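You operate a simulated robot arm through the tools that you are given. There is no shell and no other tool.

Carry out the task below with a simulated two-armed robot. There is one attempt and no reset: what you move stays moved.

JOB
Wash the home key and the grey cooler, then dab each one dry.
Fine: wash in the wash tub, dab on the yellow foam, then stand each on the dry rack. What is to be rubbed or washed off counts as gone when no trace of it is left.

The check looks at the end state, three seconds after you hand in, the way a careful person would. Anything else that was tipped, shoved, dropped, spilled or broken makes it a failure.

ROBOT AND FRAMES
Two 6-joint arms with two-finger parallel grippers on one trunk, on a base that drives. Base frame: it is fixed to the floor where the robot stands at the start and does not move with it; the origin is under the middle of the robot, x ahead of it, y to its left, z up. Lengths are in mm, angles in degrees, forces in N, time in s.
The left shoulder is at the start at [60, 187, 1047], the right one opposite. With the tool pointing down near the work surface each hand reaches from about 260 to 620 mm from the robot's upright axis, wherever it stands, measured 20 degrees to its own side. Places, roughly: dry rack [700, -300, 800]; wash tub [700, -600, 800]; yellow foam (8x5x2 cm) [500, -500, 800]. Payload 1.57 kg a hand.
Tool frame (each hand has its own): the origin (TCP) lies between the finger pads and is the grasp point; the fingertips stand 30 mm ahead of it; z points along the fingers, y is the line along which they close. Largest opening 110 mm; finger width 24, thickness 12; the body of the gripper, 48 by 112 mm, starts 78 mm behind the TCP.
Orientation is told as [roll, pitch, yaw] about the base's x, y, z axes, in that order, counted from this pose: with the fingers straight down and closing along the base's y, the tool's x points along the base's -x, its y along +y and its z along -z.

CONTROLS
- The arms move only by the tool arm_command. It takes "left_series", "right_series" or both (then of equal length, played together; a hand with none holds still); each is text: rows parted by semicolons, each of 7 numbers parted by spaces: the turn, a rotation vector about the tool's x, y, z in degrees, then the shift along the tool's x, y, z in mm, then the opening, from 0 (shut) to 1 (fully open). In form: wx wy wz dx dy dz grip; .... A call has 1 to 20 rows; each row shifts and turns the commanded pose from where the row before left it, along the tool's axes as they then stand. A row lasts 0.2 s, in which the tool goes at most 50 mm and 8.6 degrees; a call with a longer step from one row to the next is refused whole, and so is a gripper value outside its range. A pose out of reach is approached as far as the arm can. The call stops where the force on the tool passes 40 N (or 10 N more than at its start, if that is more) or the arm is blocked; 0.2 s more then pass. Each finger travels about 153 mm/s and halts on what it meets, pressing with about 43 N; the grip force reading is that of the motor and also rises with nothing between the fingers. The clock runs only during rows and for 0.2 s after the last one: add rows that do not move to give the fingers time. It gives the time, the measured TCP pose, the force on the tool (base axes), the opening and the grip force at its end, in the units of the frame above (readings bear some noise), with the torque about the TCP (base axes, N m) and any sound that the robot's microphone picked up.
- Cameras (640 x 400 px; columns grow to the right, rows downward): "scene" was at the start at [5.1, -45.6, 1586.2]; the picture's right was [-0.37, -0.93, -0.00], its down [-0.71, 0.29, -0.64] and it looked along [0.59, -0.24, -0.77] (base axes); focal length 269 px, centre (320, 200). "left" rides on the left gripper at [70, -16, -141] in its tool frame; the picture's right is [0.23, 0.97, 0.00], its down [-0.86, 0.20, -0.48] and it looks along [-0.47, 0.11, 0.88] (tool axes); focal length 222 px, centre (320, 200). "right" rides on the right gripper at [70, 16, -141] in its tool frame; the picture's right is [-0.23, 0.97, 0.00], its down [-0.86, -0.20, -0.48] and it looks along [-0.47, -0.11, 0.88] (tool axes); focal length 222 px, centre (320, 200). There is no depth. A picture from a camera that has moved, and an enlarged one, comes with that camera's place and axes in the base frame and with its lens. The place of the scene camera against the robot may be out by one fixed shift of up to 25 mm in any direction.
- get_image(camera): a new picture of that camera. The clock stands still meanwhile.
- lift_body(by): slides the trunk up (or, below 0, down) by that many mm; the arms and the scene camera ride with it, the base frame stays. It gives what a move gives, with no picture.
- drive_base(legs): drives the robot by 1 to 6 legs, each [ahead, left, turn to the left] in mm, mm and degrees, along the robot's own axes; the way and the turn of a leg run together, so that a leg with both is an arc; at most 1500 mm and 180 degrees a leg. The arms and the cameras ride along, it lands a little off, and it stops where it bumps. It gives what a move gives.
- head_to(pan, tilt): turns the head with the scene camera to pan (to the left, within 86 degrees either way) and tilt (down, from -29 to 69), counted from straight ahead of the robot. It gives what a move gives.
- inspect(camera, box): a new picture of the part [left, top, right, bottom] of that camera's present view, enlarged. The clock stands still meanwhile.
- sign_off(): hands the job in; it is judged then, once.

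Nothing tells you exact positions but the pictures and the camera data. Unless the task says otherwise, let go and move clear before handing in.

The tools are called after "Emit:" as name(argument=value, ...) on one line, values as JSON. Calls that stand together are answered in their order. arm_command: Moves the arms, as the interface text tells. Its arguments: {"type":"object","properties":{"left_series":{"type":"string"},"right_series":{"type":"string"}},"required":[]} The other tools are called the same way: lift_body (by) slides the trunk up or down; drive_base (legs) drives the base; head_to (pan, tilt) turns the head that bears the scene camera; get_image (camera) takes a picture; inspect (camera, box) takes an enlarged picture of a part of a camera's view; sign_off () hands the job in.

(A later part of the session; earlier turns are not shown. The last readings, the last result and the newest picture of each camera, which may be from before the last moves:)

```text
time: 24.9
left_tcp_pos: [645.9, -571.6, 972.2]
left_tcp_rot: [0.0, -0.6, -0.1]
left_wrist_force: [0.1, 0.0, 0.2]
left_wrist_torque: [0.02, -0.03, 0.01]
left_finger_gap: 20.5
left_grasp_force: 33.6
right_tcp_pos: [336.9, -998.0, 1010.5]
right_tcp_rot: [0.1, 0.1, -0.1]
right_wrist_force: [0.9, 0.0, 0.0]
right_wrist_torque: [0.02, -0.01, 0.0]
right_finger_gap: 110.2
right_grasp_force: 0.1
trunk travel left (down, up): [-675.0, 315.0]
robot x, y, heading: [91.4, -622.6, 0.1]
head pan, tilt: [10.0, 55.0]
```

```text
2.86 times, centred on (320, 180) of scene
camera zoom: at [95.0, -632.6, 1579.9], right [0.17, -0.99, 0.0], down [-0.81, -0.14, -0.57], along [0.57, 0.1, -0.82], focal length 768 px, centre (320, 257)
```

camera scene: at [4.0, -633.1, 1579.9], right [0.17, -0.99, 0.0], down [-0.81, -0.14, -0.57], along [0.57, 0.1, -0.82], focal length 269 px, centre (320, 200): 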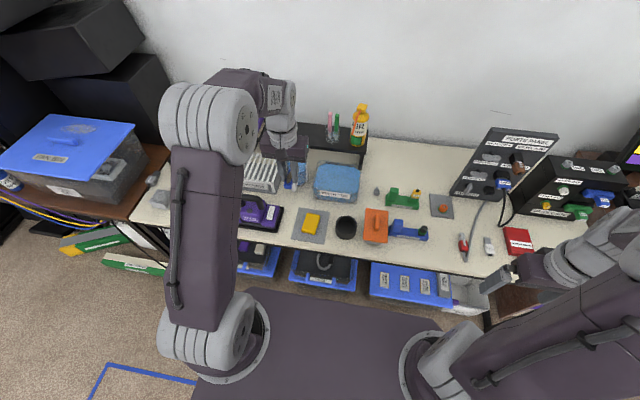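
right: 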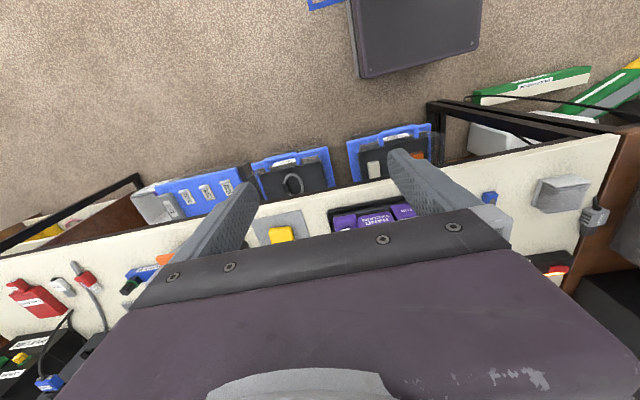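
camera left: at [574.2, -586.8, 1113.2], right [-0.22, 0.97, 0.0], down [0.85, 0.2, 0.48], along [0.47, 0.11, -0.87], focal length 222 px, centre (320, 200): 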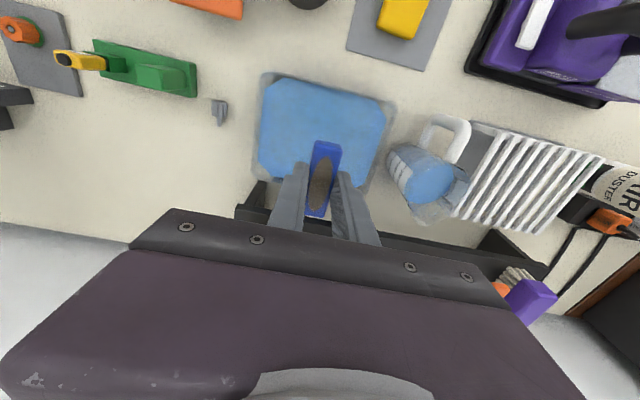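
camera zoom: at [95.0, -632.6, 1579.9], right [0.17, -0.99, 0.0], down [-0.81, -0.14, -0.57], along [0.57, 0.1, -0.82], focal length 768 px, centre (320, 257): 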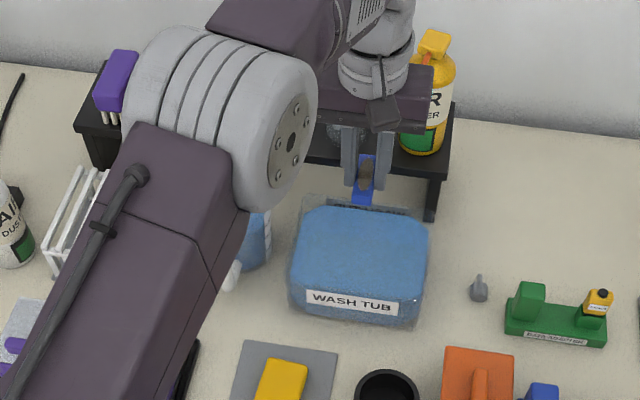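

The hand is centred over the tub. I'll dip now, slowing near the bottom, and then swish gently.

Emit:
arm_command(left_series="0 0 0 0 0 40 0; 0 0 0 0 0 40 0; 0 0 0 0 0 40 0; 0 0 0 0 0 25 0; 0 0 0 0 0 10 0; 0 0 0 0 0 10 0; 0 0 0 0 0 6 0; 0 0 0 0 0 0 0")

Emit:
get_image(camera="left")

Emit:
inspect(camera="scene", box=[280, 120, 420, 230])

```text
time: 26.7
left_tcp_pos: [646.7, -571.6, 802.3]
left_tcp_rot: [-0.1, -0.5, -0.2]
left_wrist_force: [0.1, -0.1, 0.0]
left_wrist_torque: [0.02, 0.02, -0.02]
left_finger_gap: 20.2
left_grasp_force: 33.6
right_tcp_pos: [337.2, -997.0, 1009.9]
right_tcp_rot: [0.0, -0.1, 0.0]
right_wrist_force: [0.2, -0.2, 0.6]
right_wrist_torque: [-0.03, 0.0, 0.0]
right_finger_gap: 109.9
right_grasp_force: 0.1
trunk travel left (down, up): [-675.0, 315.0]
robot x, y, heading: [92.3, -627.8, -0.4]
head pan, tilt: [10.0, 55.0]
```

```text
taken
camera left: at [574.8, -587.6, 943.3], right [-0.22, 0.97, 0.0], down [0.85, 0.2, 0.49], along [0.47, 0.11, -0.87], focal length 222 px, centre (320, 200)
```

left: 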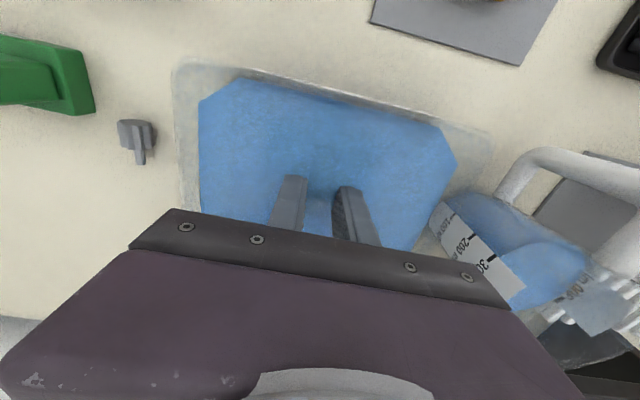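

```text
3.64 times, centred on (350, 175) of scene
camera zoom: at [95.1, -632.6, 1579.9], right [0.17, -0.99, 0.0], down [-0.81, -0.14, -0.57], along [0.56, 0.1, -0.82], focal length 978 px, centre (211, 291)
```

zoom: 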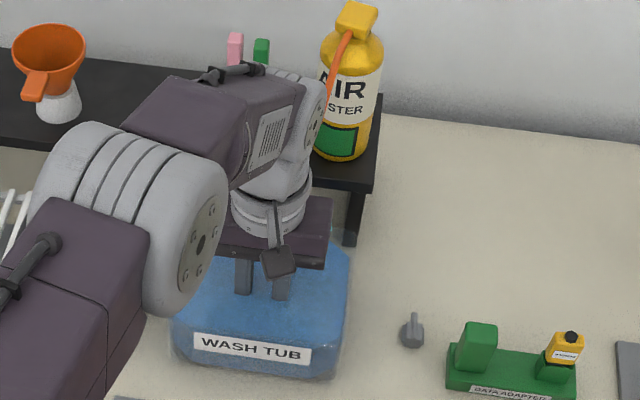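

The key is under water with no contact forces. I'll swish it gently back and forth, then lift it out and look.

Emit:
arm_command(left_series="0 0 0 15 0 0 0; 0 0 0 -15 0 0 0; 0 0 0 0 -20 0 0; 0 0 0 0 20 0 0; 0 0 0 15 0 0 0; 0 0 0 -15 0 0 0; 0 0 0 0 -20 0 0; 0 0 0 0 20 0 0; 0 0 0 15 0 0 0; 0 0 0 -15 0 0 0; 0 0 0 0 -20 0 0; 0 0 0 0 20 0 0; 0 0 0 15 0 0 0; 0 0 0 -15 0 0 0; 0 0 0 0 -20 0 0; 0 0 0 0 20 0 0; 0 0 0 15 0 0 0; 0 0 0 -15 0 0 0; 0 0 0 0 0 0 0; 0 0 0 0 0 0 0")

Emit:
arm_command(left_series="0 0 0 0 0 -20 0; 0 0 0 0 0 -30 0; 0 0 0 0 0 -40 0; 0 0 0 0 0 -40 0; 0 0 0 0 0 0 0; 0 0 0 0 0 0 0")

Emit:
inspect(camera="left", box=[240, 100, 400, 240])

Emit:
inspect(camera="scene", box=[300, 130, 400, 210])

```text
time: 30.9
left_tcp_pos: [646.0, -570.2, 802.2]
left_tcp_rot: [-0.1, -0.6, 0.0]
left_wrist_force: [0.5, 0.2, -0.3]
left_wrist_torque: [0.04, 0.01, -0.02]
left_finger_gap: 20.3
left_grasp_force: 33.1
right_tcp_pos: [336.7, -997.0, 1009.6]
right_tcp_rot: [0.0, 0.0, -0.2]
right_wrist_force: [0.3, -0.4, 0.1]
right_wrist_torque: [0.0, 0.01, 0.04]
right_finger_gap: 110.1
right_grasp_force: 0.2
trunk travel left (down, up): [-675.0, 315.0]
robot x, y, heading: [90.8, -626.8, -0.2]
head pan, tilt: [10.0, 55.0]
```

```text
time: 32.3
left_tcp_pos: [645.7, -569.9, 932.8]
left_tcp_rot: [-0.1, -0.5, 0.0]
left_wrist_force: [-0.3, -0.7, 0.2]
left_wrist_torque: [-0.03, 0.0, 0.0]
left_finger_gap: 20.2
left_grasp_force: 34.3
right_tcp_pos: [337.8, -998.3, 1010.9]
right_tcp_rot: [0.0, -0.1, -0.1]
right_wrist_force: [0.7, 0.3, -0.2]
right_wrist_torque: [-0.02, 0.0, -0.01]
right_finger_gap: 110.2
right_grasp_force: 0.0
trunk travel left (down, up): [-675.0, 315.0]
robot x, y, heading: [90.5, -629.2, -0.2]
head pan, tilt: [10.0, 55.0]
```

```text
2.86 times, centred on (320, 170) of left
camera zoom: at [573.5, -587.1, 1073.2], right [-0.22, 0.97, 0.0], down [0.85, 0.2, 0.48], along [0.47, 0.11, -0.87], focal length 635 px, centre (320, 286)
```

zoom: 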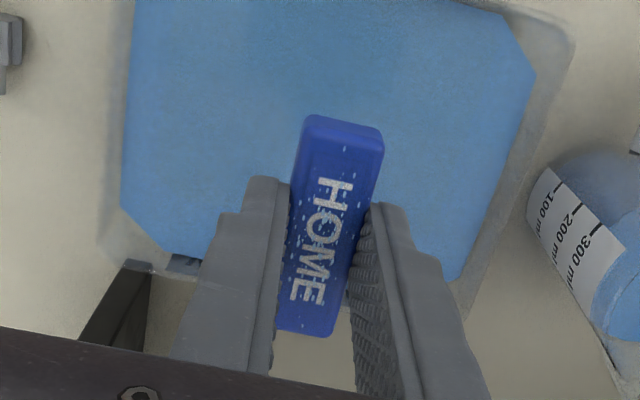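

```text
5.00 times, centred on (350, 170) of scene
camera zoom: at [95.1, -632.6, 1579.9], right [0.17, -0.99, 0.0], down [-0.81, -0.14, -0.57], along [0.57, 0.1, -0.82], focal length 1345 px, centre (170, 350)
```

zoom: 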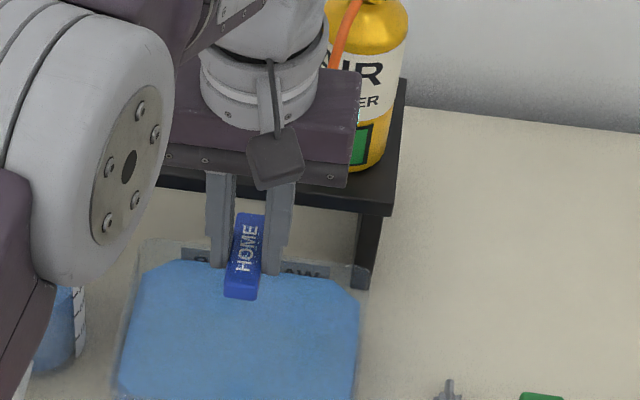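

The stain is gone and "HOME" is clean, with water beads left on the face. I'll carry it to above the foam at about [467, -502] and lower it part way.

Emit:
arm_command(left_series="0 0 0 30 10 -10 0; 0 0 0 37 14 0 0; 0 0 0 37 15 0 0; 0 0 0 37 15 0 0; 0 0 0 38 14 0 0; 0 0 0 0 0 30 0; 0 0 0 0 0 40 0; 0 0 0 0 0 25 0; 0 0 0 0 0 0 0")

Emit:
get_image(camera="left")

Emit:
inspect(camera="scene", box=[270, 170, 390, 270])

```text
time: 34.3
left_tcp_pos: [466.4, -504.0, 844.9]
left_tcp_rot: [-0.1, -0.5, 0.0]
left_wrist_force: [-0.3, 0.5, -0.4]
left_wrist_torque: [0.0, 0.0, -0.01]
left_finger_gap: 20.2
left_grasp_force: 33.7
right_tcp_pos: [337.0, -997.7, 1010.7]
right_tcp_rot: [0.0, 0.0, -0.1]
right_wrist_force: [-0.2, -0.4, 0.0]
right_wrist_torque: [0.0, -0.03, 0.0]
right_finger_gap: 109.8
right_grasp_force: 0.1
trunk travel left (down, up): [-675.0, 315.0]
robot x, y, heading: [91.5, -627.4, -0.2]
head pan, tilt: [10.0, 55.0]
```

```text
taken
camera left: at [394.3, -519.7, 986.5], right [-0.22, 0.97, 0.0], down [0.85, 0.2, 0.48], along [0.47, 0.11, -0.87], focal length 222 px, centre (320, 200)
```

left: 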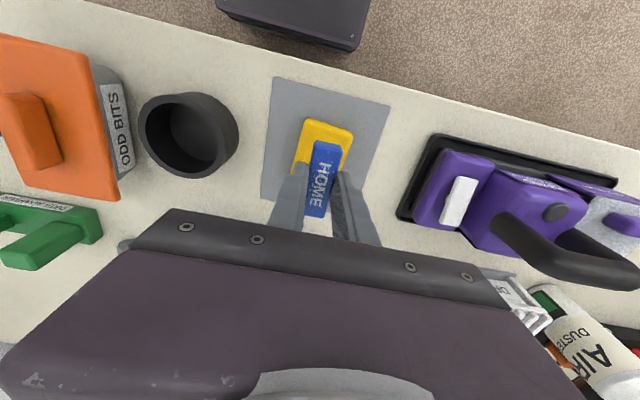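

```text
4.00 times, centred on (330, 220) of scene
camera zoom: at [95.3, -632.6, 1579.9], right [0.17, -0.99, 0.0], down [-0.81, -0.14, -0.57], along [0.56, 0.1, -0.82], focal length 1076 px, centre (280, 120)
```

zoom: 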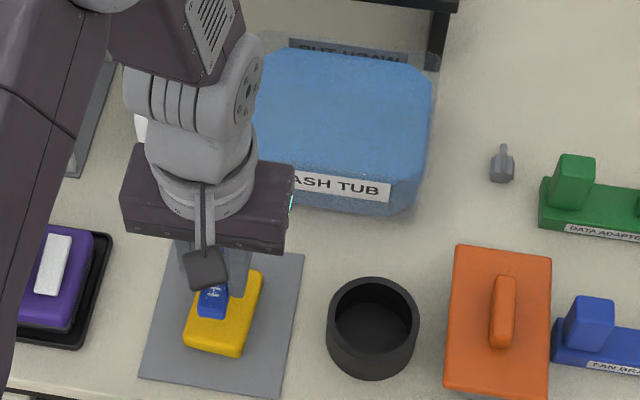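

Aligned over the foam. I'll lower gently until the key presses on it.

Emit:
arm_command(left_series="0 0 0 0 1 25 0; 0 0 0 0 1 8 0; 0 0 0 0 0 3 0; 0 0 0 0 0 3 0; 0 0 0 0 0 0 0")

```text
time: 35.5
left_tcp_pos: [467.6, -500.0, 806.7]
left_tcp_rot: [-0.1, -0.5, -0.1]
left_wrist_force: [0.0, -0.1, 0.7]
left_wrist_torque: [-0.03, -0.01, -0.02]
left_finger_gap: 20.3
left_grasp_force: 33.8
right_tcp_pos: [337.1, -997.5, 1010.5]
right_tcp_rot: [0.0, 0.1, -0.1]
right_wrist_force: [0.6, 0.0, 1.1]
right_wrist_torque: [-0.01, -0.01, 0.01]
right_finger_gap: 109.9
right_grasp_force: 0.0
trunk travel left (down, up): [-675.0, 315.0]
robot x, y, heading: [89.9, -626.6, -0.2]
head pan, tilt: [10.0, 55.0]
```

Emit:
arm_command(left_series="0 0 0 0 0 2 0; 0 0 0 0 0 2 0; 0 0 0 0 0 1 0; 0 0 0 0 0 0 0")

Emit:
inspect(camera="left", box=[240, 100, 400, 240])

```text
time: 36.5
left_tcp_pos: [467.0, -500.9, 802.6]
left_tcp_rot: [0.0, -0.7, -0.1]
left_wrist_force: [2.7, 1.4, 28.8]
left_wrist_torque: [0.05, -0.06, -0.01]
left_finger_gap: 20.1
left_grasp_force: 33.7
right_tcp_pos: [336.4, -997.4, 1011.1]
right_tcp_rot: [0.0, -0.1, 0.0]
right_wrist_force: [0.0, 0.4, 0.6]
right_wrist_torque: [-0.02, 0.01, 0.03]
right_finger_gap: 109.9
right_grasp_force: 0.1
trunk travel left (down, up): [-675.0, 315.0]
robot x, y, heading: [93.8, -628.8, -0.2]
head pan, tilt: [10.0, 55.0]
```

```text
2.86 times, centred on (320, 170) of left
camera zoom: at [394.6, -517.4, 943.6], right [-0.22, 0.97, 0.0], down [0.85, 0.2, 0.49], along [0.48, 0.11, -0.87], focal length 635 px, centre (320, 286)
```

zoom: 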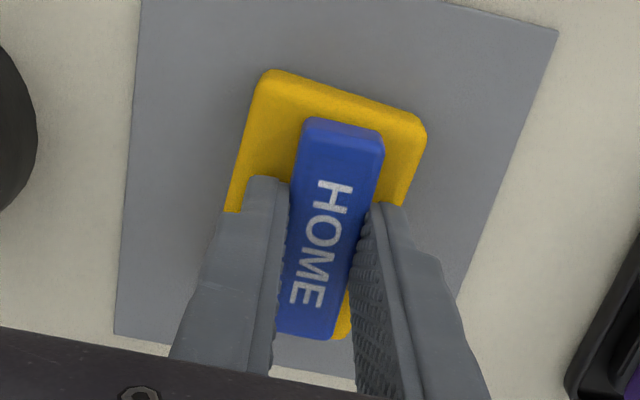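

The key pressed at about 29 N and its water beads have vanished. I'll lift it, check it, and then swing over toward the rack, passing high.

Emit:
arm_command(left_series="0 0 0 0 0 -8 0; 0 0 0 0 0 8 0; 0 0 0 0 0 0 0; 0 0 0 0 0 -20 0; 0 0 0 0 0 -40 0; 0 0 0 0 0 -45 0; 0 0 0 0 0 -45 0; 0 0 0 0 0 -15 0; 0 0 0 0 0 0 0")

Emit:
inspect(camera="left", box=[240, 100, 400, 240])

Emit:
inspect(camera="scene", box=[270, 130, 390, 270])

```text
time: 38.5
left_tcp_pos: [468.8, -498.6, 965.9]
left_tcp_rot: [-0.1, -0.3, -0.1]
left_wrist_force: [-0.1, 0.6, 0.5]
left_wrist_torque: [0.02, -0.01, -0.05]
left_finger_gap: 20.0
left_grasp_force: 34.4
right_tcp_pos: [337.3, -997.1, 1011.0]
right_tcp_rot: [0.0, 0.0, -0.1]
right_wrist_force: [1.7, 0.2, -0.3]
right_wrist_torque: [-0.01, 0.0, -0.03]
right_finger_gap: 109.8
right_grasp_force: 0.0
trunk travel left (down, up): [-675.0, 315.0]
robot x, y, heading: [88.7, -626.5, -0.3]
head pan, tilt: [10.0, 55.0]
```

```text
2.86 times, centred on (320, 170) of left
camera zoom: at [395.5, -515.6, 1107.1], right [-0.23, 0.97, 0.0], down [0.85, 0.2, 0.48], along [0.47, 0.11, -0.87], focal length 635 px, centre (320, 286)
```

zoom: 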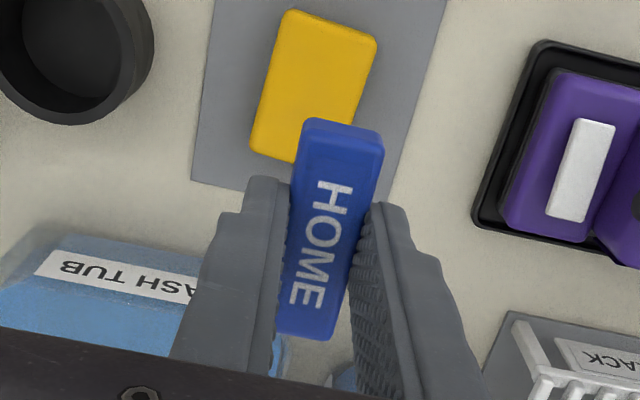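

```text
2.86 times, centred on (330, 200) of scene
camera zoom: at [95.6, -632.6, 1579.9], right [0.17, -0.99, 0.0], down [-0.81, -0.14, -0.57], along [0.56, 0.1, -0.82], focal length 768 px, centre (291, 200)
```

zoom: 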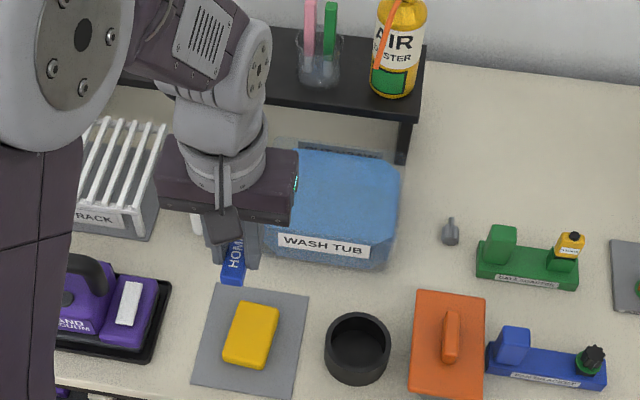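

The key is clean and dry. I'll move toward the rack and look at its bars from the wrist camera.

Emit:
arm_command(left_series="0 0 0 0 40 -10 0; 0 0 0 -10 45 0 0; 0 0 0 -10 45 0 0; 0 0 0 -10 45 0 0; 0 0 0 -20 10 0 0; 0 0 0 0 0 0 0")

Emit:
get_image(camera="left")

Emit:
inspect(camera="left", box=[200, 100, 420, 240])

```text
time: 39.9
left_tcp_pos: [515.9, -313.0, 975.1]
left_tcp_rot: [-0.1, -0.5, -0.1]
left_wrist_force: [-0.3, -0.1, -0.7]
left_wrist_torque: [0.03, 0.04, 0.01]
left_finger_gap: 20.1
left_grasp_force: 33.2
right_tcp_pos: [337.1, -997.8, 1010.6]
right_tcp_rot: [0.1, 0.1, 0.0]
right_wrist_force: [-0.2, -1.0, 0.1]
right_wrist_torque: [0.01, 0.01, -0.02]
right_finger_gap: 109.9
right_grasp_force: 0.1
trunk travel left (down, up): [-675.0, 315.0]
robot x, y, heading: [90.2, -629.0, -0.1]
head pan, tilt: [10.0, 55.0]
```

```text
taken
camera left: at [444.3, -329.5, 1115.5], right [-0.22, 0.97, 0.0], down [0.85, 0.2, 0.48], along [0.47, 0.11, -0.87], focal length 222 px, centre (320, 200)
```

left: 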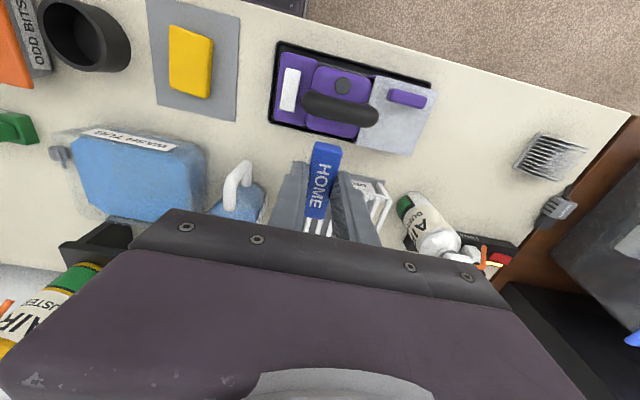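

```text
2.86 times, centred on (310, 170) of left
camera zoom: at [444.3, -329.5, 1115.5], right [-0.22, 0.97, 0.0], down [0.85, 0.2, 0.48], along [0.47, 0.11, -0.87], focal length 635 px, centre (349, 286)
```

zoom: 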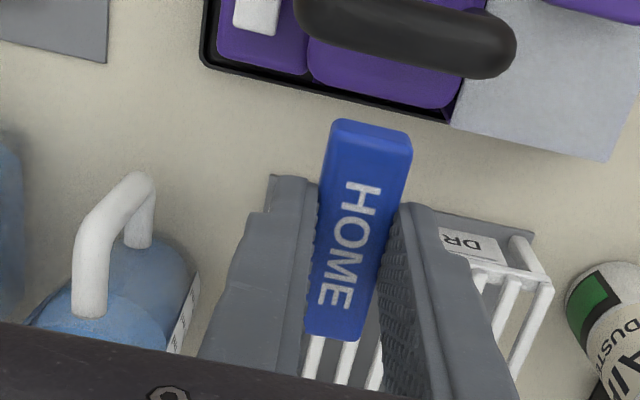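

The rack's bars run along x, so the key should lie across them. I'll turn the hand 90° here, at a safe height.

Emit:
arm_command(left_series="0 0 -8.5 0 0 0 0; 0 0 -8.5 0 0 0 0; 0 0 -8.5 0 0 0 0; 0 0 -8.5 0 0 0 0; 0 0 -8.5 0 0 0 0; 0 0 -8.5 0 0 0 0; 0 0 -8.5 0 0 0 0; 0 0 -8.5 0 0 0 0; 0 0 -8.5 0 0 0 0; 0 0 -8.5 0 0 0 0; 0 0 -5 0 0 0 0; 0 0 0 0 0 0 0")

Emit:
get_image(camera="left")

Emit:
get_image(camera="scene")

```text
time: 42.5
left_tcp_pos: [516.7, -314.8, 976.0]
left_tcp_rot: [-0.5, 0.2, 90.0]
left_wrist_force: [-0.2, 0.1, -0.7]
left_wrist_torque: [0.04, 0.01, 0.01]
left_finger_gap: 20.3
left_grasp_force: 33.6
right_tcp_pos: [336.8, -997.7, 1009.9]
right_tcp_rot: [0.0, 0.0, -0.1]
right_wrist_force: [-0.4, -0.3, 0.2]
right_wrist_torque: [-0.03, 0.02, -0.03]
right_finger_gap: 109.8
right_grasp_force: 0.0
trunk travel left (down, up): [-675.0, 315.0]
robot x, y, heading: [90.6, -626.4, -0.1]
head pan, tilt: [10.0, 55.0]
```

```text
taken
camera left: at [530.8, -384.8, 1118.2], right [-0.97, -0.23, -0.01], down [-0.2, 0.86, 0.47], along [-0.1, 0.46, -0.88], focal length 222 px, centre (320, 200)
```

left: 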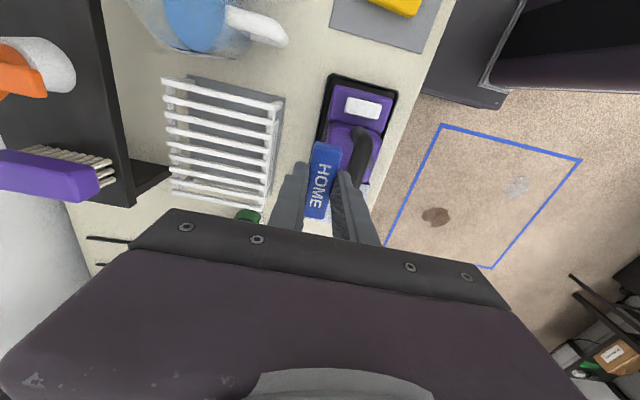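

```text
taken
camera scene: at [95.2, -632.5, 1579.9], right [0.17, -0.99, 0.0], down [-0.81, -0.14, -0.57], along [0.56, 0.1, -0.82], focal length 269 px, centre (320, 200)
```

scene: 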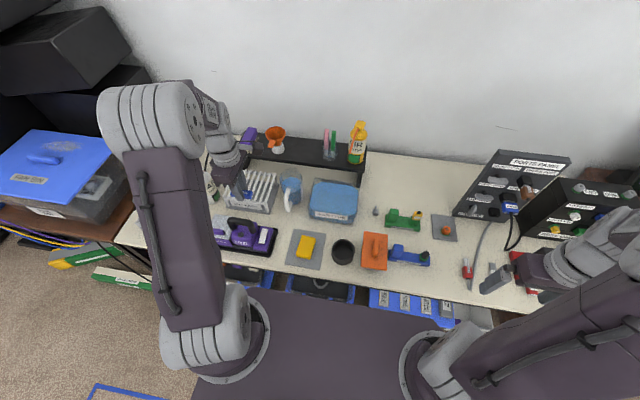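

Now the rack is clear: 8 bars, x about 572–703, y -350 to -200, top at about z 832, with roughly 21 mm spacing. I'll bring the key over [632, -328], so it spans three bars.

Emit:
arm_command(left_series="0 0 0 3 -35 0 0; 0 0 0 5 -40 0 0; 0 0 0 5 -40 0 0; 0 0 0 0 0 30 0; 0 0 0 0 0 30 0; 0 0 0 0 0 0 0")

Emit:
get_image(camera="left")

Emit:
inspect(camera="left", box=[210, 60, 430, 240])

Emit:
inspect(camera="scene", box=[190, 110, 330, 230])

```text
time: 43.9
left_tcp_pos: [631.4, -331.7, 916.7]
left_tcp_rot: [-0.4, 0.1, 89.9]
left_wrist_force: [0.9, 0.3, 0.2]
left_wrist_torque: [0.02, 0.04, 0.03]
left_finger_gap: 20.1
left_grasp_force: 33.6
right_tcp_pos: [337.8, -997.4, 1010.4]
right_tcp_rot: [-0.1, -0.1, -0.2]
right_wrist_force: [0.4, -0.6, 0.1]
right_wrist_torque: [0.03, 0.04, 0.02]
right_finger_gap: 109.9
right_grasp_force: 0.1
trunk travel left (down, up): [-675.0, 315.0]
robot x, y, heading: [92.0, -629.8, 0.1]
head pan, tilt: [10.0, 55.0]
```

```text
taken
camera left: at [645.3, -402.1, 1059.1], right [-0.97, -0.22, -0.01], down [-0.2, 0.86, 0.47], along [-0.1, 0.46, -0.88], focal length 222 px, centre (320, 200)
```

left: 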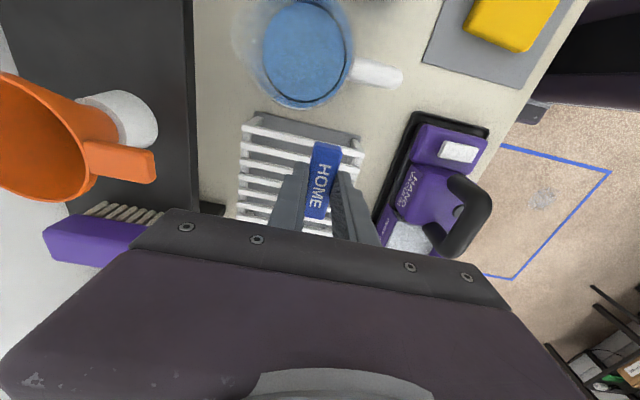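

```text
2.22 times, centred on (320, 150) of left
camera zoom: at [645.3, -402.1, 1059.1], right [-0.97, -0.22, -0.01], down [-0.2, 0.86, 0.47], along [-0.1, 0.46, -0.88], focal length 494 px, centre (320, 311)
```

zoom: 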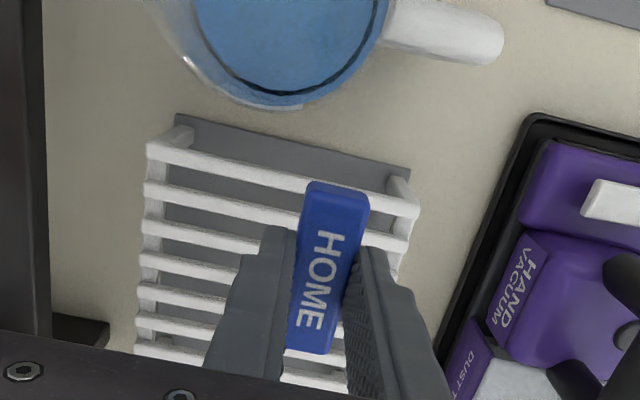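

```text
3.33 times, centred on (260, 170) of scene
camera zoom: at [95.1, -632.7, 1579.9], right [0.17, -0.99, 0.0], down [-0.81, -0.14, -0.57], along [0.57, 0.1, -0.82], focal length 897 px, centre (520, 300)
```

zoom: 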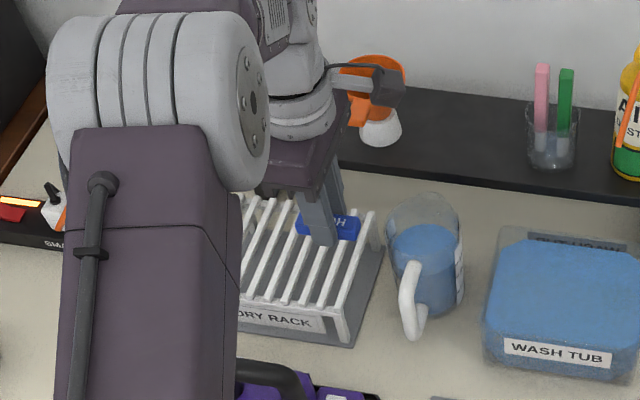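

The bar tops look to be between z 800 and 832. I'll shift 11 mm left so the key is centred on the second bar, then descend slowly feeling for contact.

Emit:
arm_command(left_series="0 0 0 -11 -4 20 0; 0 0 0 0 0 20 0; 0 0 0 0 0 10 0; 0 0 0 0 0 5 0; 0 0 0 0 0 5 0; 0 0 0 0 0 0 0")

Emit:
inspect(camera="left", box=[210, 60, 430, 240])

Emit:
inspect(camera="scene", box=[230, 150, 310, 220])

```text
time: 45.3
left_tcp_pos: [635.7, -318.3, 858.0]
left_tcp_rot: [-0.5, 0.1, 89.9]
left_wrist_force: [-0.1, 0.8, 0.0]
left_wrist_torque: [0.02, 0.02, 0.0]
left_finger_gap: 20.3
left_grasp_force: 34.0
right_tcp_pos: [336.8, -996.9, 1010.9]
right_tcp_rot: [-0.1, 0.0, 0.0]
right_wrist_force: [-0.7, -0.1, -0.1]
right_wrist_torque: [0.01, -0.02, -0.05]
right_finger_gap: 110.1
right_grasp_force: 0.0
trunk travel left (down, up): [-675.0, 315.0]
robot x, y, heading: [87.0, -625.8, 0.1]
head pan, tilt: [10.0, 55.0]
```

```text
2.22 times, centred on (320, 150) of left
camera zoom: at [650.6, -388.6, 999.3], right [-0.97, -0.22, -0.01], down [-0.2, 0.86, 0.47], along [-0.1, 0.46, -0.88], focal length 494 px, centre (320, 311)
```

zoom: 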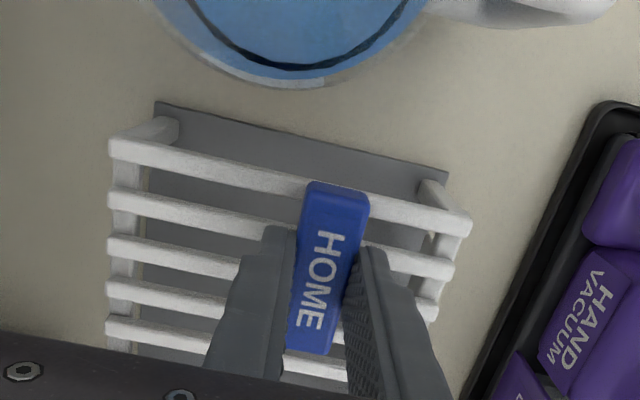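

```text
5.71 times, centred on (270, 185) of scene
camera zoom: at [95.3, -632.4, 1579.9], right [0.17, -0.99, 0.0], down [-0.81, -0.14, -0.57], along [0.56, 0.1, -0.82], focal length 1537 px, centre (606, 286)
```

zoom: 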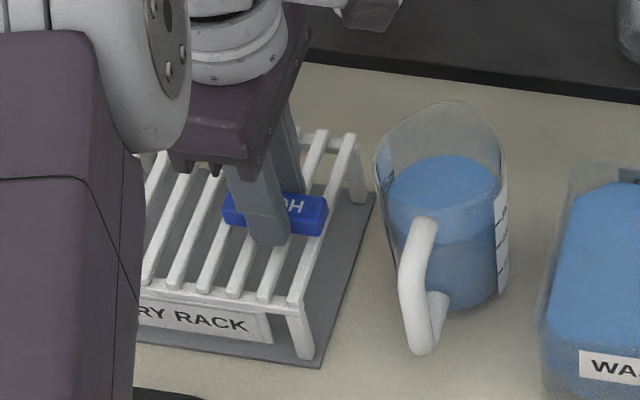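

Good alignment, and no contact yet at TCP z=858. I'll keep descending in small steps.

Emit:
arm_command(left_series="0 0 0 0 0 5 0; 0 0 0 0 0 4 0; 0 0 0 0 0 3 0; 0 0 0 0 0 0 0")

Emit:
inspect(camera="left", box=[210, 60, 430, 240])

```text
time: 46.3
left_tcp_pos: [636.3, -318.4, 850.0]
left_tcp_rot: [-1.0, -0.1, 89.9]
left_wrist_force: [4.6, 3.9, 31.0]
left_wrist_torque: [0.6, 0.32, -0.09]
left_finger_gap: 20.1
left_grasp_force: 34.1
right_tcp_pos: [334.3, -998.9, 1010.5]
right_tcp_rot: [0.2, -0.2, -0.1]
right_wrist_force: [0.4, 0.4, -0.1]
right_wrist_torque: [0.01, -0.02, 0.0]
right_finger_gap: 110.0
right_grasp_force: 0.0
trunk travel left (down, up): [-675.0, 315.0]
robot x, y, heading: [92.5, -624.3, -0.1]
head pan, tilt: [10.0, 55.0]
```

```text
2.22 times, centred on (320, 150) of left
camera zoom: at [649.1, -388.9, 992.0], right [-0.97, -0.22, -0.02], down [-0.21, 0.85, 0.48], along [-0.09, 0.47, -0.88], focal length 494 px, centre (320, 311)
```

zoom: 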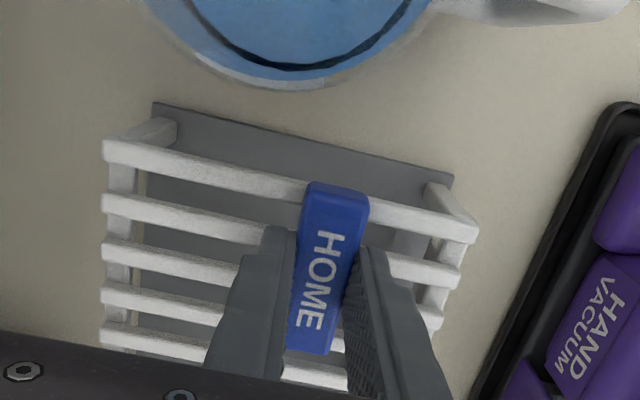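

The key rests on the bars (31 N, bar tops at about z 818). I'll ease off slightly, open gently and rise.

Emit:
arm_command(left_series="0 0 0 0 0 -3 0; 0 0 0 0 0 0 0; 0 0 0 0 0 0 0.25; 0 0 0 0 0 0 0.4; 0 0 0 0 0 0 0.4; 0 0 0 0 0 -10 0.4; 0 0 0 0 0 -40 0.4; 0 0 0 0 0 -45 0.4; 0 0 0 0 0 0 0.4")

Emit:
inspect(camera="left", box=[210, 60, 430, 240])

Emit:
inspect(camera="scene", box=[230, 150, 310, 220])

```text
time: 48.3
left_tcp_pos: [634.2, -316.5, 942.1]
left_tcp_rot: [-0.3, 0.2, 89.9]
left_wrist_force: [0.9, -0.3, -0.2]
left_wrist_torque: [-0.01, 0.0, -0.02]
left_finger_gap: 43.9
left_grasp_force: 0.0
right_tcp_pos: [338.3, -998.1, 1009.9]
right_tcp_rot: [0.0, 0.0, -0.2]
right_wrist_force: [0.2, 0.1, -0.3]
right_wrist_torque: [0.03, 0.01, 0.02]
right_finger_gap: 110.0
right_grasp_force: 0.1
trunk travel left (down, up): [-675.0, 315.0]
robot x, y, heading: [89.3, -627.5, -0.1]
head pan, tilt: [10.0, 55.0]
```

```text
2.22 times, centred on (320, 150) of left
camera zoom: at [648.2, -387.0, 1084.4], right [-0.97, -0.23, -0.01], down [-0.2, 0.86, 0.47], along [-0.1, 0.46, -0.88], focal length 494 px, centre (320, 311)
```

zoom: 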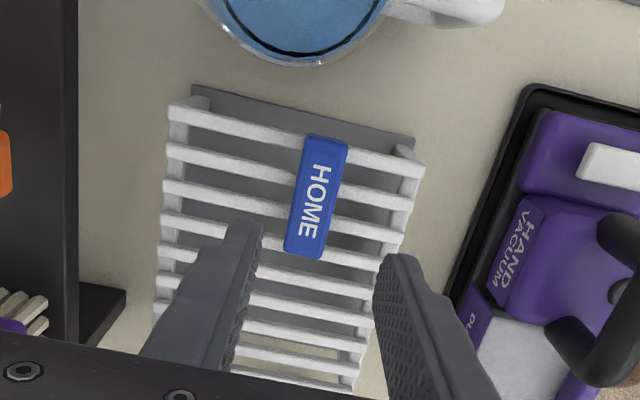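

```text
5.71 times, centred on (270, 185) of scene
camera zoom: at [95.9, -632.0, 1579.8], right [0.17, -0.99, 0.0], down [-0.81, -0.14, -0.57], along [0.56, 0.1, -0.82], focal length 1537 px, centre (606, 286)
```

zoom: 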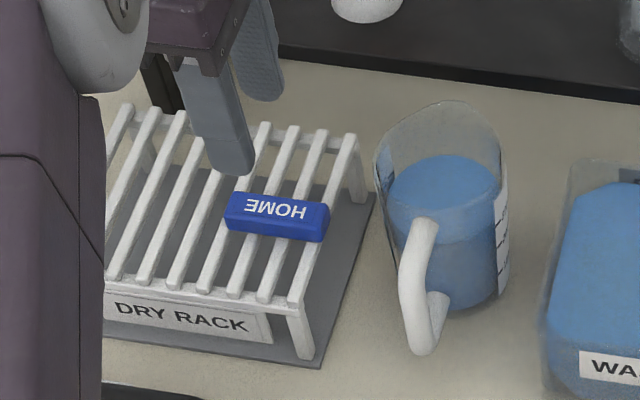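

The key lies securely across four bars. Now I'll back the hand off, turn it back, and drive to the cooler.

Emit:
arm_command(left_series="0 0 0 0 0 -40 0.5; 0 0 0 0 40 0 0.7; 0 0 0 0 40 0 0.8; 0 0 0 0 40 0 1; 0 0 8.5 0 0 0 1; 0 0 8.5 0 0 0 1; 0 0 8.5 0 0 0 1; 0 0 8.5 0 0 0 1; 0 0 8.5 0 0 0 1; 0 0 8.5 0 0 0 1; 0 0 8.5 0 0 0 1; 0 0 8.5 0 0 0 1; 0 0 8.5 0 0 0 1; 0 0 8.5 0 0 0 1; 0 0 5 0 0 0 1; 0 0 0 0 0 0 1")

Emit:
drive_base(legs=[[-90, 0, 0], [0, 500, 0]])

Emit:
get_image(camera="left")

```text
time: 51.7
left_tcp_pos: [515.6, -317.3, 981.7]
left_tcp_rot: [-0.1, -0.5, -0.2]
left_wrist_force: [0.1, -0.3, 0.2]
left_wrist_torque: [0.0, 0.02, 0.02]
left_finger_gap: 110.2
left_grasp_force: 0.1
right_tcp_pos: [337.2, -998.2, 1009.8]
right_tcp_rot: [0.0, 0.1, -0.1]
right_wrist_force: [0.5, 0.2, 0.8]
right_wrist_torque: [0.02, 0.01, 0.02]
right_finger_gap: 110.0
right_grasp_force: 0.1
trunk travel left (down, up): [-675.0, 315.0]
robot x, y, heading: [90.0, -628.7, -0.0]
head pan, tilt: [10.0, 55.0]
```

```text
time: 55.4
left_tcp_pos: [425.1, 176.9, 983.0]
left_tcp_rot: [-0.1, -0.5, 0.0]
left_wrist_force: [0.3, -0.4, 0.1]
left_wrist_torque: [0.0, 0.0, -0.03]
left_finger_gap: 110.0
left_grasp_force: 0.0
right_tcp_pos: [248.3, -506.0, 1010.1]
right_tcp_rot: [0.0, 0.1, 0.0]
right_wrist_force: [0.0, 0.4, 0.1]
right_wrist_torque: [0.0, 0.0, 0.0]
right_finger_gap: 110.0
right_grasp_force: 0.1
trunk travel left (down, up): [-675.0, 315.0]
robot x, y, heading: [-2.8, -141.5, -0.4]
head pan, tilt: [10.0, 55.0]
```

```text
taken
camera left: at [354.1, 158.9, 1123.4], right [-0.23, 0.97, 0.0], down [0.85, 0.2, 0.48], along [0.47, 0.11, -0.87], focal length 222 px, centre (320, 200)
```

left: 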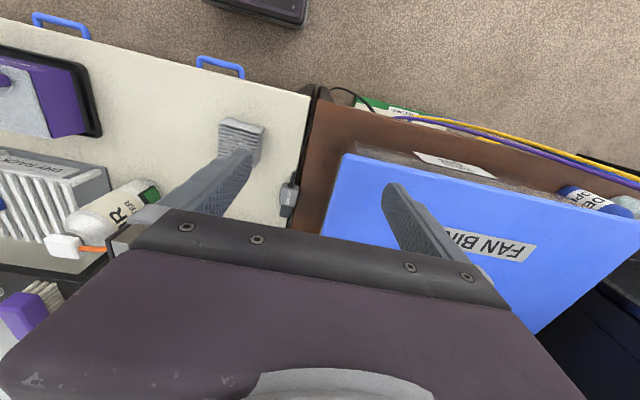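

Now I'll move the hand above the cooler at about [475, 59] and look.

Emit:
arm_command(left_series="0 0 0 0 -40 0 1; 0 0 0 -15 -40 0 1; 0 0 0 -25 -38 10 1; 0 0 0 -10 0 25 1; 0 0 0 0 0 30 1; 0 0 0 0 0 0 1")

Emit:
get_image(camera="left")

Emit:
inspect(camera="left", box=[230, 70, 410, 190])

```text
time: 56.8
left_tcp_pos: [477.6, 56.1, 918.1]
left_tcp_rot: [-0.1, -0.4, 0.0]
left_wrist_force: [0.5, 0.2, 0.6]
left_wrist_torque: [0.0, -0.01, 0.0]
left_finger_gap: 110.2
left_grasp_force: 0.0
right_tcp_pos: [248.1, -504.0, 1010.8]
right_tcp_rot: [0.0, 0.0, 0.0]
right_wrist_force: [0.5, -0.7, -0.6]
right_wrist_torque: [-0.02, 0.03, -0.02]
right_finger_gap: 110.0
right_grasp_force: 0.1
trunk travel left (down, up): [-675.0, 315.0]
robot x, y, heading: [0.2, -139.8, 0.0]
head pan, tilt: [10.0, 55.0]
```

```text
taken
camera left: at [404.6, 39.9, 1058.7], right [-0.23, 0.97, 0.0], down [0.85, 0.2, 0.48], along [0.47, 0.11, -0.87], focal length 222 px, centre (320, 200)
```

left: 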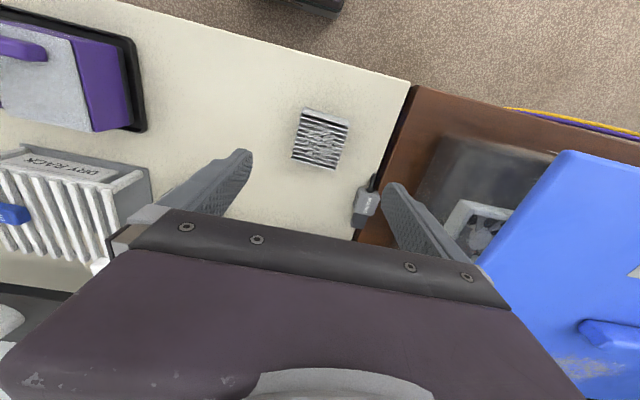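

```text
3.33 times, centred on (320, 130) of left
camera zoom: at [404.6, 39.9, 1058.7], right [-0.23, 0.97, 0.0], down [0.85, 0.2, 0.48], along [0.47, 0.11, -0.87], focal length 740 px, centre (320, 433)
```

zoom: 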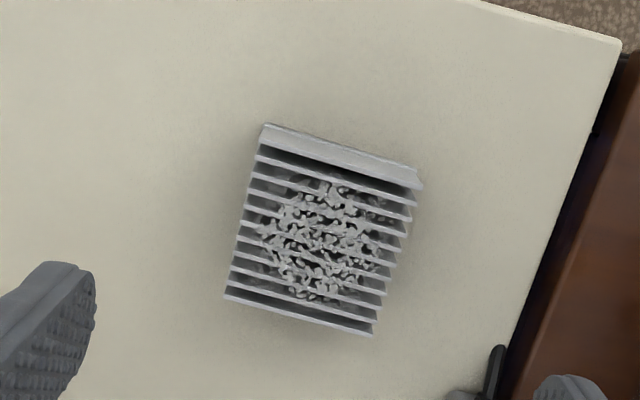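

The cooler spans about x 444–507 and y 27–88, squared to the hand. I'll lower with the fingers at 0.8 open, straddling it.

Emit:
arm_command(left_series="0 0 0 1 1.5 30 0.85; 0 0 0 0 0 40 0.85; 0 0 0 0 0 35 0.85; 0 0 0 0 0 20 0.85; 0 0 0 0 0 8 0.85; 0 0 0 0 0 0 0.85")

Emit:
get_image(camera="left")

```text
time: 58.1
left_tcp_pos: [476.7, 58.7, 785.9]
left_tcp_rot: [-0.1, -0.5, -0.1]
left_wrist_force: [-0.6, 0.3, 0.2]
left_wrist_torque: [0.02, 0.0, 0.0]
left_finger_gap: 93.6
left_grasp_force: 0.1
right_tcp_pos: [248.7, -504.6, 1011.4]
right_tcp_rot: [0.0, 0.0, -0.1]
right_wrist_force: [-0.5, -1.1, -0.6]
right_wrist_torque: [0.0, 0.01, -0.02]
right_finger_gap: 110.0
right_grasp_force: 0.1
trunk travel left (down, up): [-675.0, 315.0]
robot x, y, heading: [1.0, -136.3, 0.1]
head pan, tilt: [10.0, 55.0]
```

```text
taken
camera left: at [404.9, 42.3, 926.7], right [-0.23, 0.97, 0.0], down [0.85, 0.2, 0.48], along [0.47, 0.11, -0.87], focal length 222 px, centre (320, 200)
```

left: 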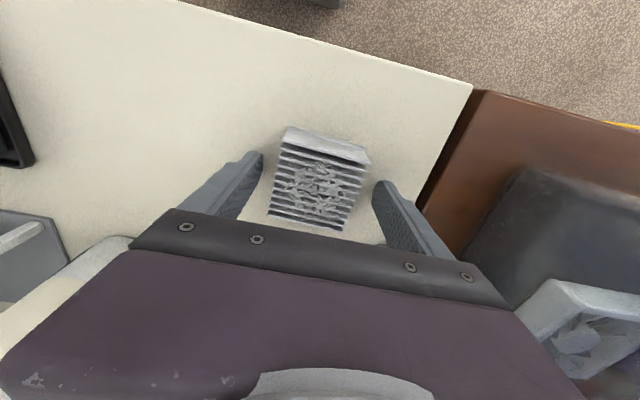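

Well centred. I'll close and lift slightly.

Emit:
arm_command(left_series="0 0 0 0 0 2 0.7; 0 0 0 0 0 0 0.5; 0 0 0 0 0 0 0.3; 0 0 0 0 0 0 0.3; 0 0 0 0 0 0 0.3; 0 0 0 0 0 -10 0.3; 0 0 0 0 0 0 0.3")

Emit:
inspect(camera="left", box=[210, 80, 430, 240])

```text
time: 59.8
left_tcp_pos: [476.2, 59.0, 793.3]
left_tcp_rot: [-0.1, -0.4, 0.0]
left_wrist_force: [-0.1, -1.1, -1.8]
left_wrist_torque: [0.03, 0.0, 0.05]
left_finger_gap: 61.8
left_grasp_force: 42.5
right_tcp_pos: [249.3, -504.9, 1010.5]
right_tcp_rot: [0.1, 0.0, 0.1]
right_wrist_force: [-0.1, -0.4, -0.2]
right_wrist_torque: [-0.02, 0.0, -0.01]
right_finger_gap: 110.0
right_grasp_force: 0.0
trunk travel left (down, up): [-675.0, 315.0]
robot x, y, heading: [2.7, -138.3, 0.4]
head pan, tilt: [10.0, 55.0]
```

```text
2.50 times, centred on (320, 160) of left
camera zoom: at [404.7, 42.4, 934.2], right [-0.23, 0.97, 0.0], down [0.85, 0.2, 0.48], along [0.47, 0.11, -0.88], focal length 555 px, centre (320, 300)
```

zoom: 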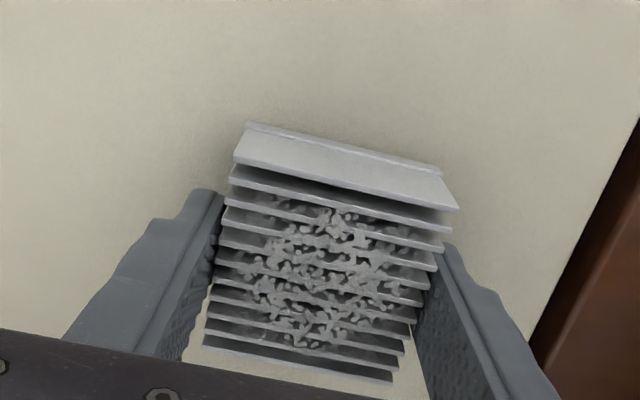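

The cooler is firmly held (61.8 mm gap). I'll lift and drive back to the wash station.

Emit:
arm_command(left_series="0 0 0 0 0 -20 0.3; 0 0 0 0 0 -40 0.3; 0 0 0 0 0 -45 0.3; 0 0 0 0 0 -45 0.3; 0 0 0 0 0 -40 0.3; 0 0 0 0 0 0 0.3")

Emit:
drive_base(legs=[[0, -488, 0], [90, 0, 0]])

Emit:
get_image(camera="left")

Emit:
get_image(camera="scene")

```text
time: 61.1
left_tcp_pos: [475.4, 60.4, 984.9]
left_tcp_rot: [-0.1, -0.5, -0.1]
left_wrist_force: [0.0, 0.8, -1.5]
left_wrist_torque: [0.0, 0.04, 0.0]
left_finger_gap: 61.7
left_grasp_force: 43.1
right_tcp_pos: [249.4, -504.3, 1010.0]
right_tcp_rot: [0.0, 0.0, 0.0]
right_wrist_force: [-0.3, 0.3, -0.4]
right_wrist_torque: [0.03, 0.04, -0.03]
right_finger_gap: 109.9
right_grasp_force: 0.0
trunk travel left (down, up): [-675.0, 315.0]
robot x, y, heading: [-2.0, -136.1, 0.1]
head pan, tilt: [10.0, 55.0]
```

```text
time: 64.7
left_tcp_pos: [565.4, -429.2, 984.1]
left_tcp_rot: [-0.1, -0.5, -0.7]
left_wrist_force: [0.0, 0.0, -1.5]
left_wrist_torque: [-0.01, 0.0, 0.01]
left_finger_gap: 61.5
left_grasp_force: 43.1
right_tcp_pos: [331.5, -991.2, 1010.8]
right_tcp_rot: [0.0, 0.0, -0.6]
right_wrist_force: [0.1, -0.1, 0.4]
right_wrist_torque: [-0.01, 0.04, 0.0]
right_finger_gap: 110.2
right_grasp_force: 0.0
trunk travel left (down, up): [-675.0, 315.0]
robot x, y, heading: [87.2, -619.1, -1.0]
head pan, tilt: [10.0, 55.0]
```

```text
taken
camera left: at [493.3, -445.3, 1125.4], right [-0.21, 0.98, 0.0], down [0.85, 0.19, 0.48], along [0.47, 0.1, -0.87], focal length 222 px, centre (320, 200)
```

left: 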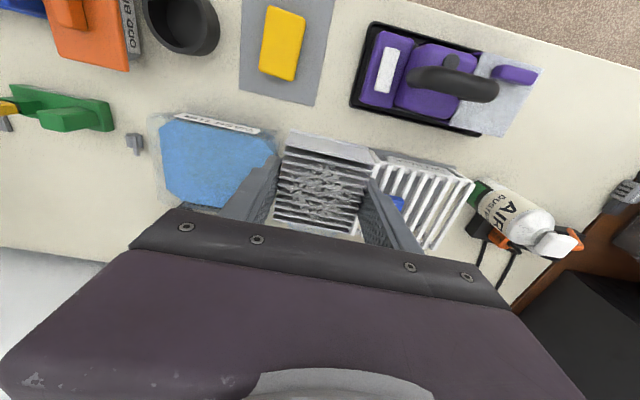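

```text
taken
camera scene: at [93.7, -623.9, 1579.9], right [0.16, -0.99, 0.0], down [-0.81, -0.13, -0.57], along [0.57, 0.09, -0.82], focal length 269 px, centre (320, 200)
```

scene: 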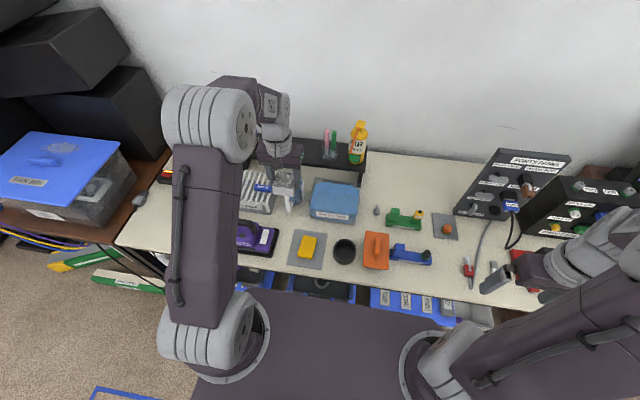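

Next I'll bring the cooler over the tub centre at about [648, -570] and verify before dipping.

Emit:
arm_command(left_series="0 0 0 0 -35 0 0.3; 0 0 0 -15 -40 0 0.3; 0 0 0 -30 -35 0 0.3; 0 0 0 -36 -31 0 0.3; 0 0 0 0 0 14 0.3; 0 0 0 0 0 0 0.3")

Emit:
get_image(camera="left")

Emit:
inspect(camera="scene", box=[280, 120, 420, 230])

```text
time: 66.1
left_tcp_pos: [644.0, -573.2, 968.7]
left_tcp_rot: [0.0, -0.3, -0.7]
left_wrist_force: [0.9, 0.1, -1.0]
left_wrist_torque: [0.0, 0.03, -0.03]
left_finger_gap: 61.5
left_grasp_force: 42.7
right_tcp_pos: [331.9, -991.0, 1012.3]
right_tcp_rot: [0.0, 0.0, -0.8]
right_wrist_force: [-0.8, -0.8, 0.8]
right_wrist_torque: [-0.05, 0.02, -0.01]
right_finger_gap: 109.7
right_grasp_force: 0.1
trunk travel left (down, up): [-675.0, 315.0]
robot x, y, heading: [86.0, -617.8, -0.8]
head pan, tilt: [10.0, 55.0]
```

```text
taken
camera left: at [573.1, -588.7, 1110.3], right [-0.21, 0.98, 0.0], down [0.85, 0.19, 0.48], along [0.47, 0.1, -0.88], focal length 222 px, centre (320, 200)
```

left: 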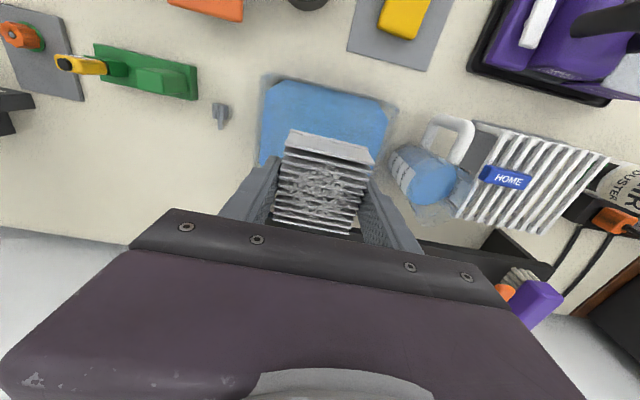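

```text
3.64 times, centred on (350, 175) of scene
camera zoom: at [93.8, -623.7, 1579.9], right [0.16, -0.99, 0.0], down [-0.81, -0.13, -0.57], along [0.57, 0.09, -0.82], focal length 978 px, centre (211, 291)
```

zoom: 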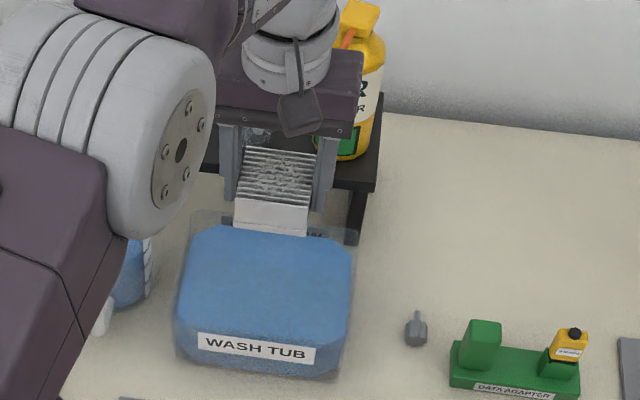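

Centred over the tub. I'll dip slowly.

Emit:
arm_command(left_series="0 0 0 -2 2 40 0.3; 0 0 0 0 0 40 0.3; 0 0 0 0 0 30 0.3; 0 0 0 0 0 18 0.3; 0 0 0 0 0 10 0.3; 0 0 0 0 0 10 0.3; 0 0 0 0 0 10 0.3; 0 0 0 0 0 8 0.3; 0 0 0 0 0 4 0.3; 0 0 0 0 0 3 0.3; 0 0 0 0 0 0 0.3")

Emit:
get_image(camera="left")

Emit:
inspect(camera="left", box=[210, 80, 430, 240])

```text
time: 68.5
left_tcp_pos: [648.2, -571.5, 797.3]
left_tcp_rot: [-0.1, -0.5, -0.7]
left_wrist_force: [0.0, 0.0, -2.2]
left_wrist_torque: [0.04, 0.0, -0.02]
left_finger_gap: 61.5
left_grasp_force: 42.9
right_tcp_pos: [332.0, -991.3, 1010.3]
right_tcp_rot: [0.1, 0.0, -0.8]
right_wrist_force: [0.1, -0.9, -0.3]
right_wrist_torque: [0.01, -0.02, 0.0]
right_finger_gap: 109.8
right_grasp_force: 0.1
trunk travel left (down, up): [-675.0, 315.0]
robot x, y, heading: [88.5, -619.5, -0.8]
head pan, tilt: [10.0, 55.0]
```

```text
taken
camera left: at [576.2, -586.4, 938.9], right [-0.21, 0.98, 0.0], down [0.85, 0.19, 0.48], along [0.47, 0.1, -0.87], focal length 222 px, centre (320, 200)
```

left: 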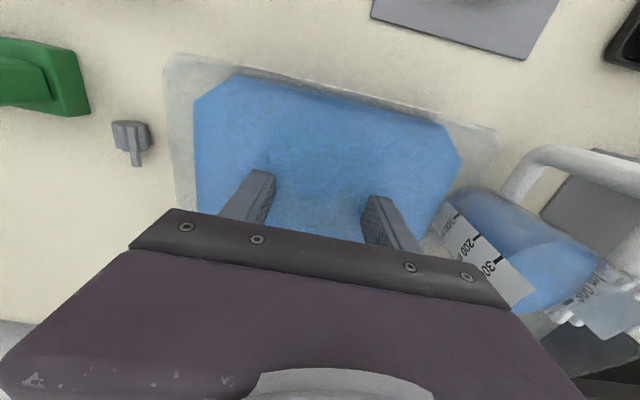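

```text
2.50 times, centred on (320, 160) of left
camera zoom: at [576.2, -586.4, 938.9], right [-0.21, 0.98, 0.0], down [0.85, 0.19, 0.48], along [0.47, 0.1, -0.87], focal length 555 px, centre (320, 300)
```

zoom: 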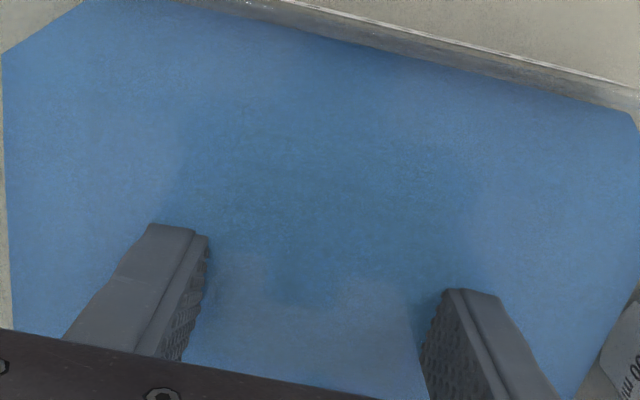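

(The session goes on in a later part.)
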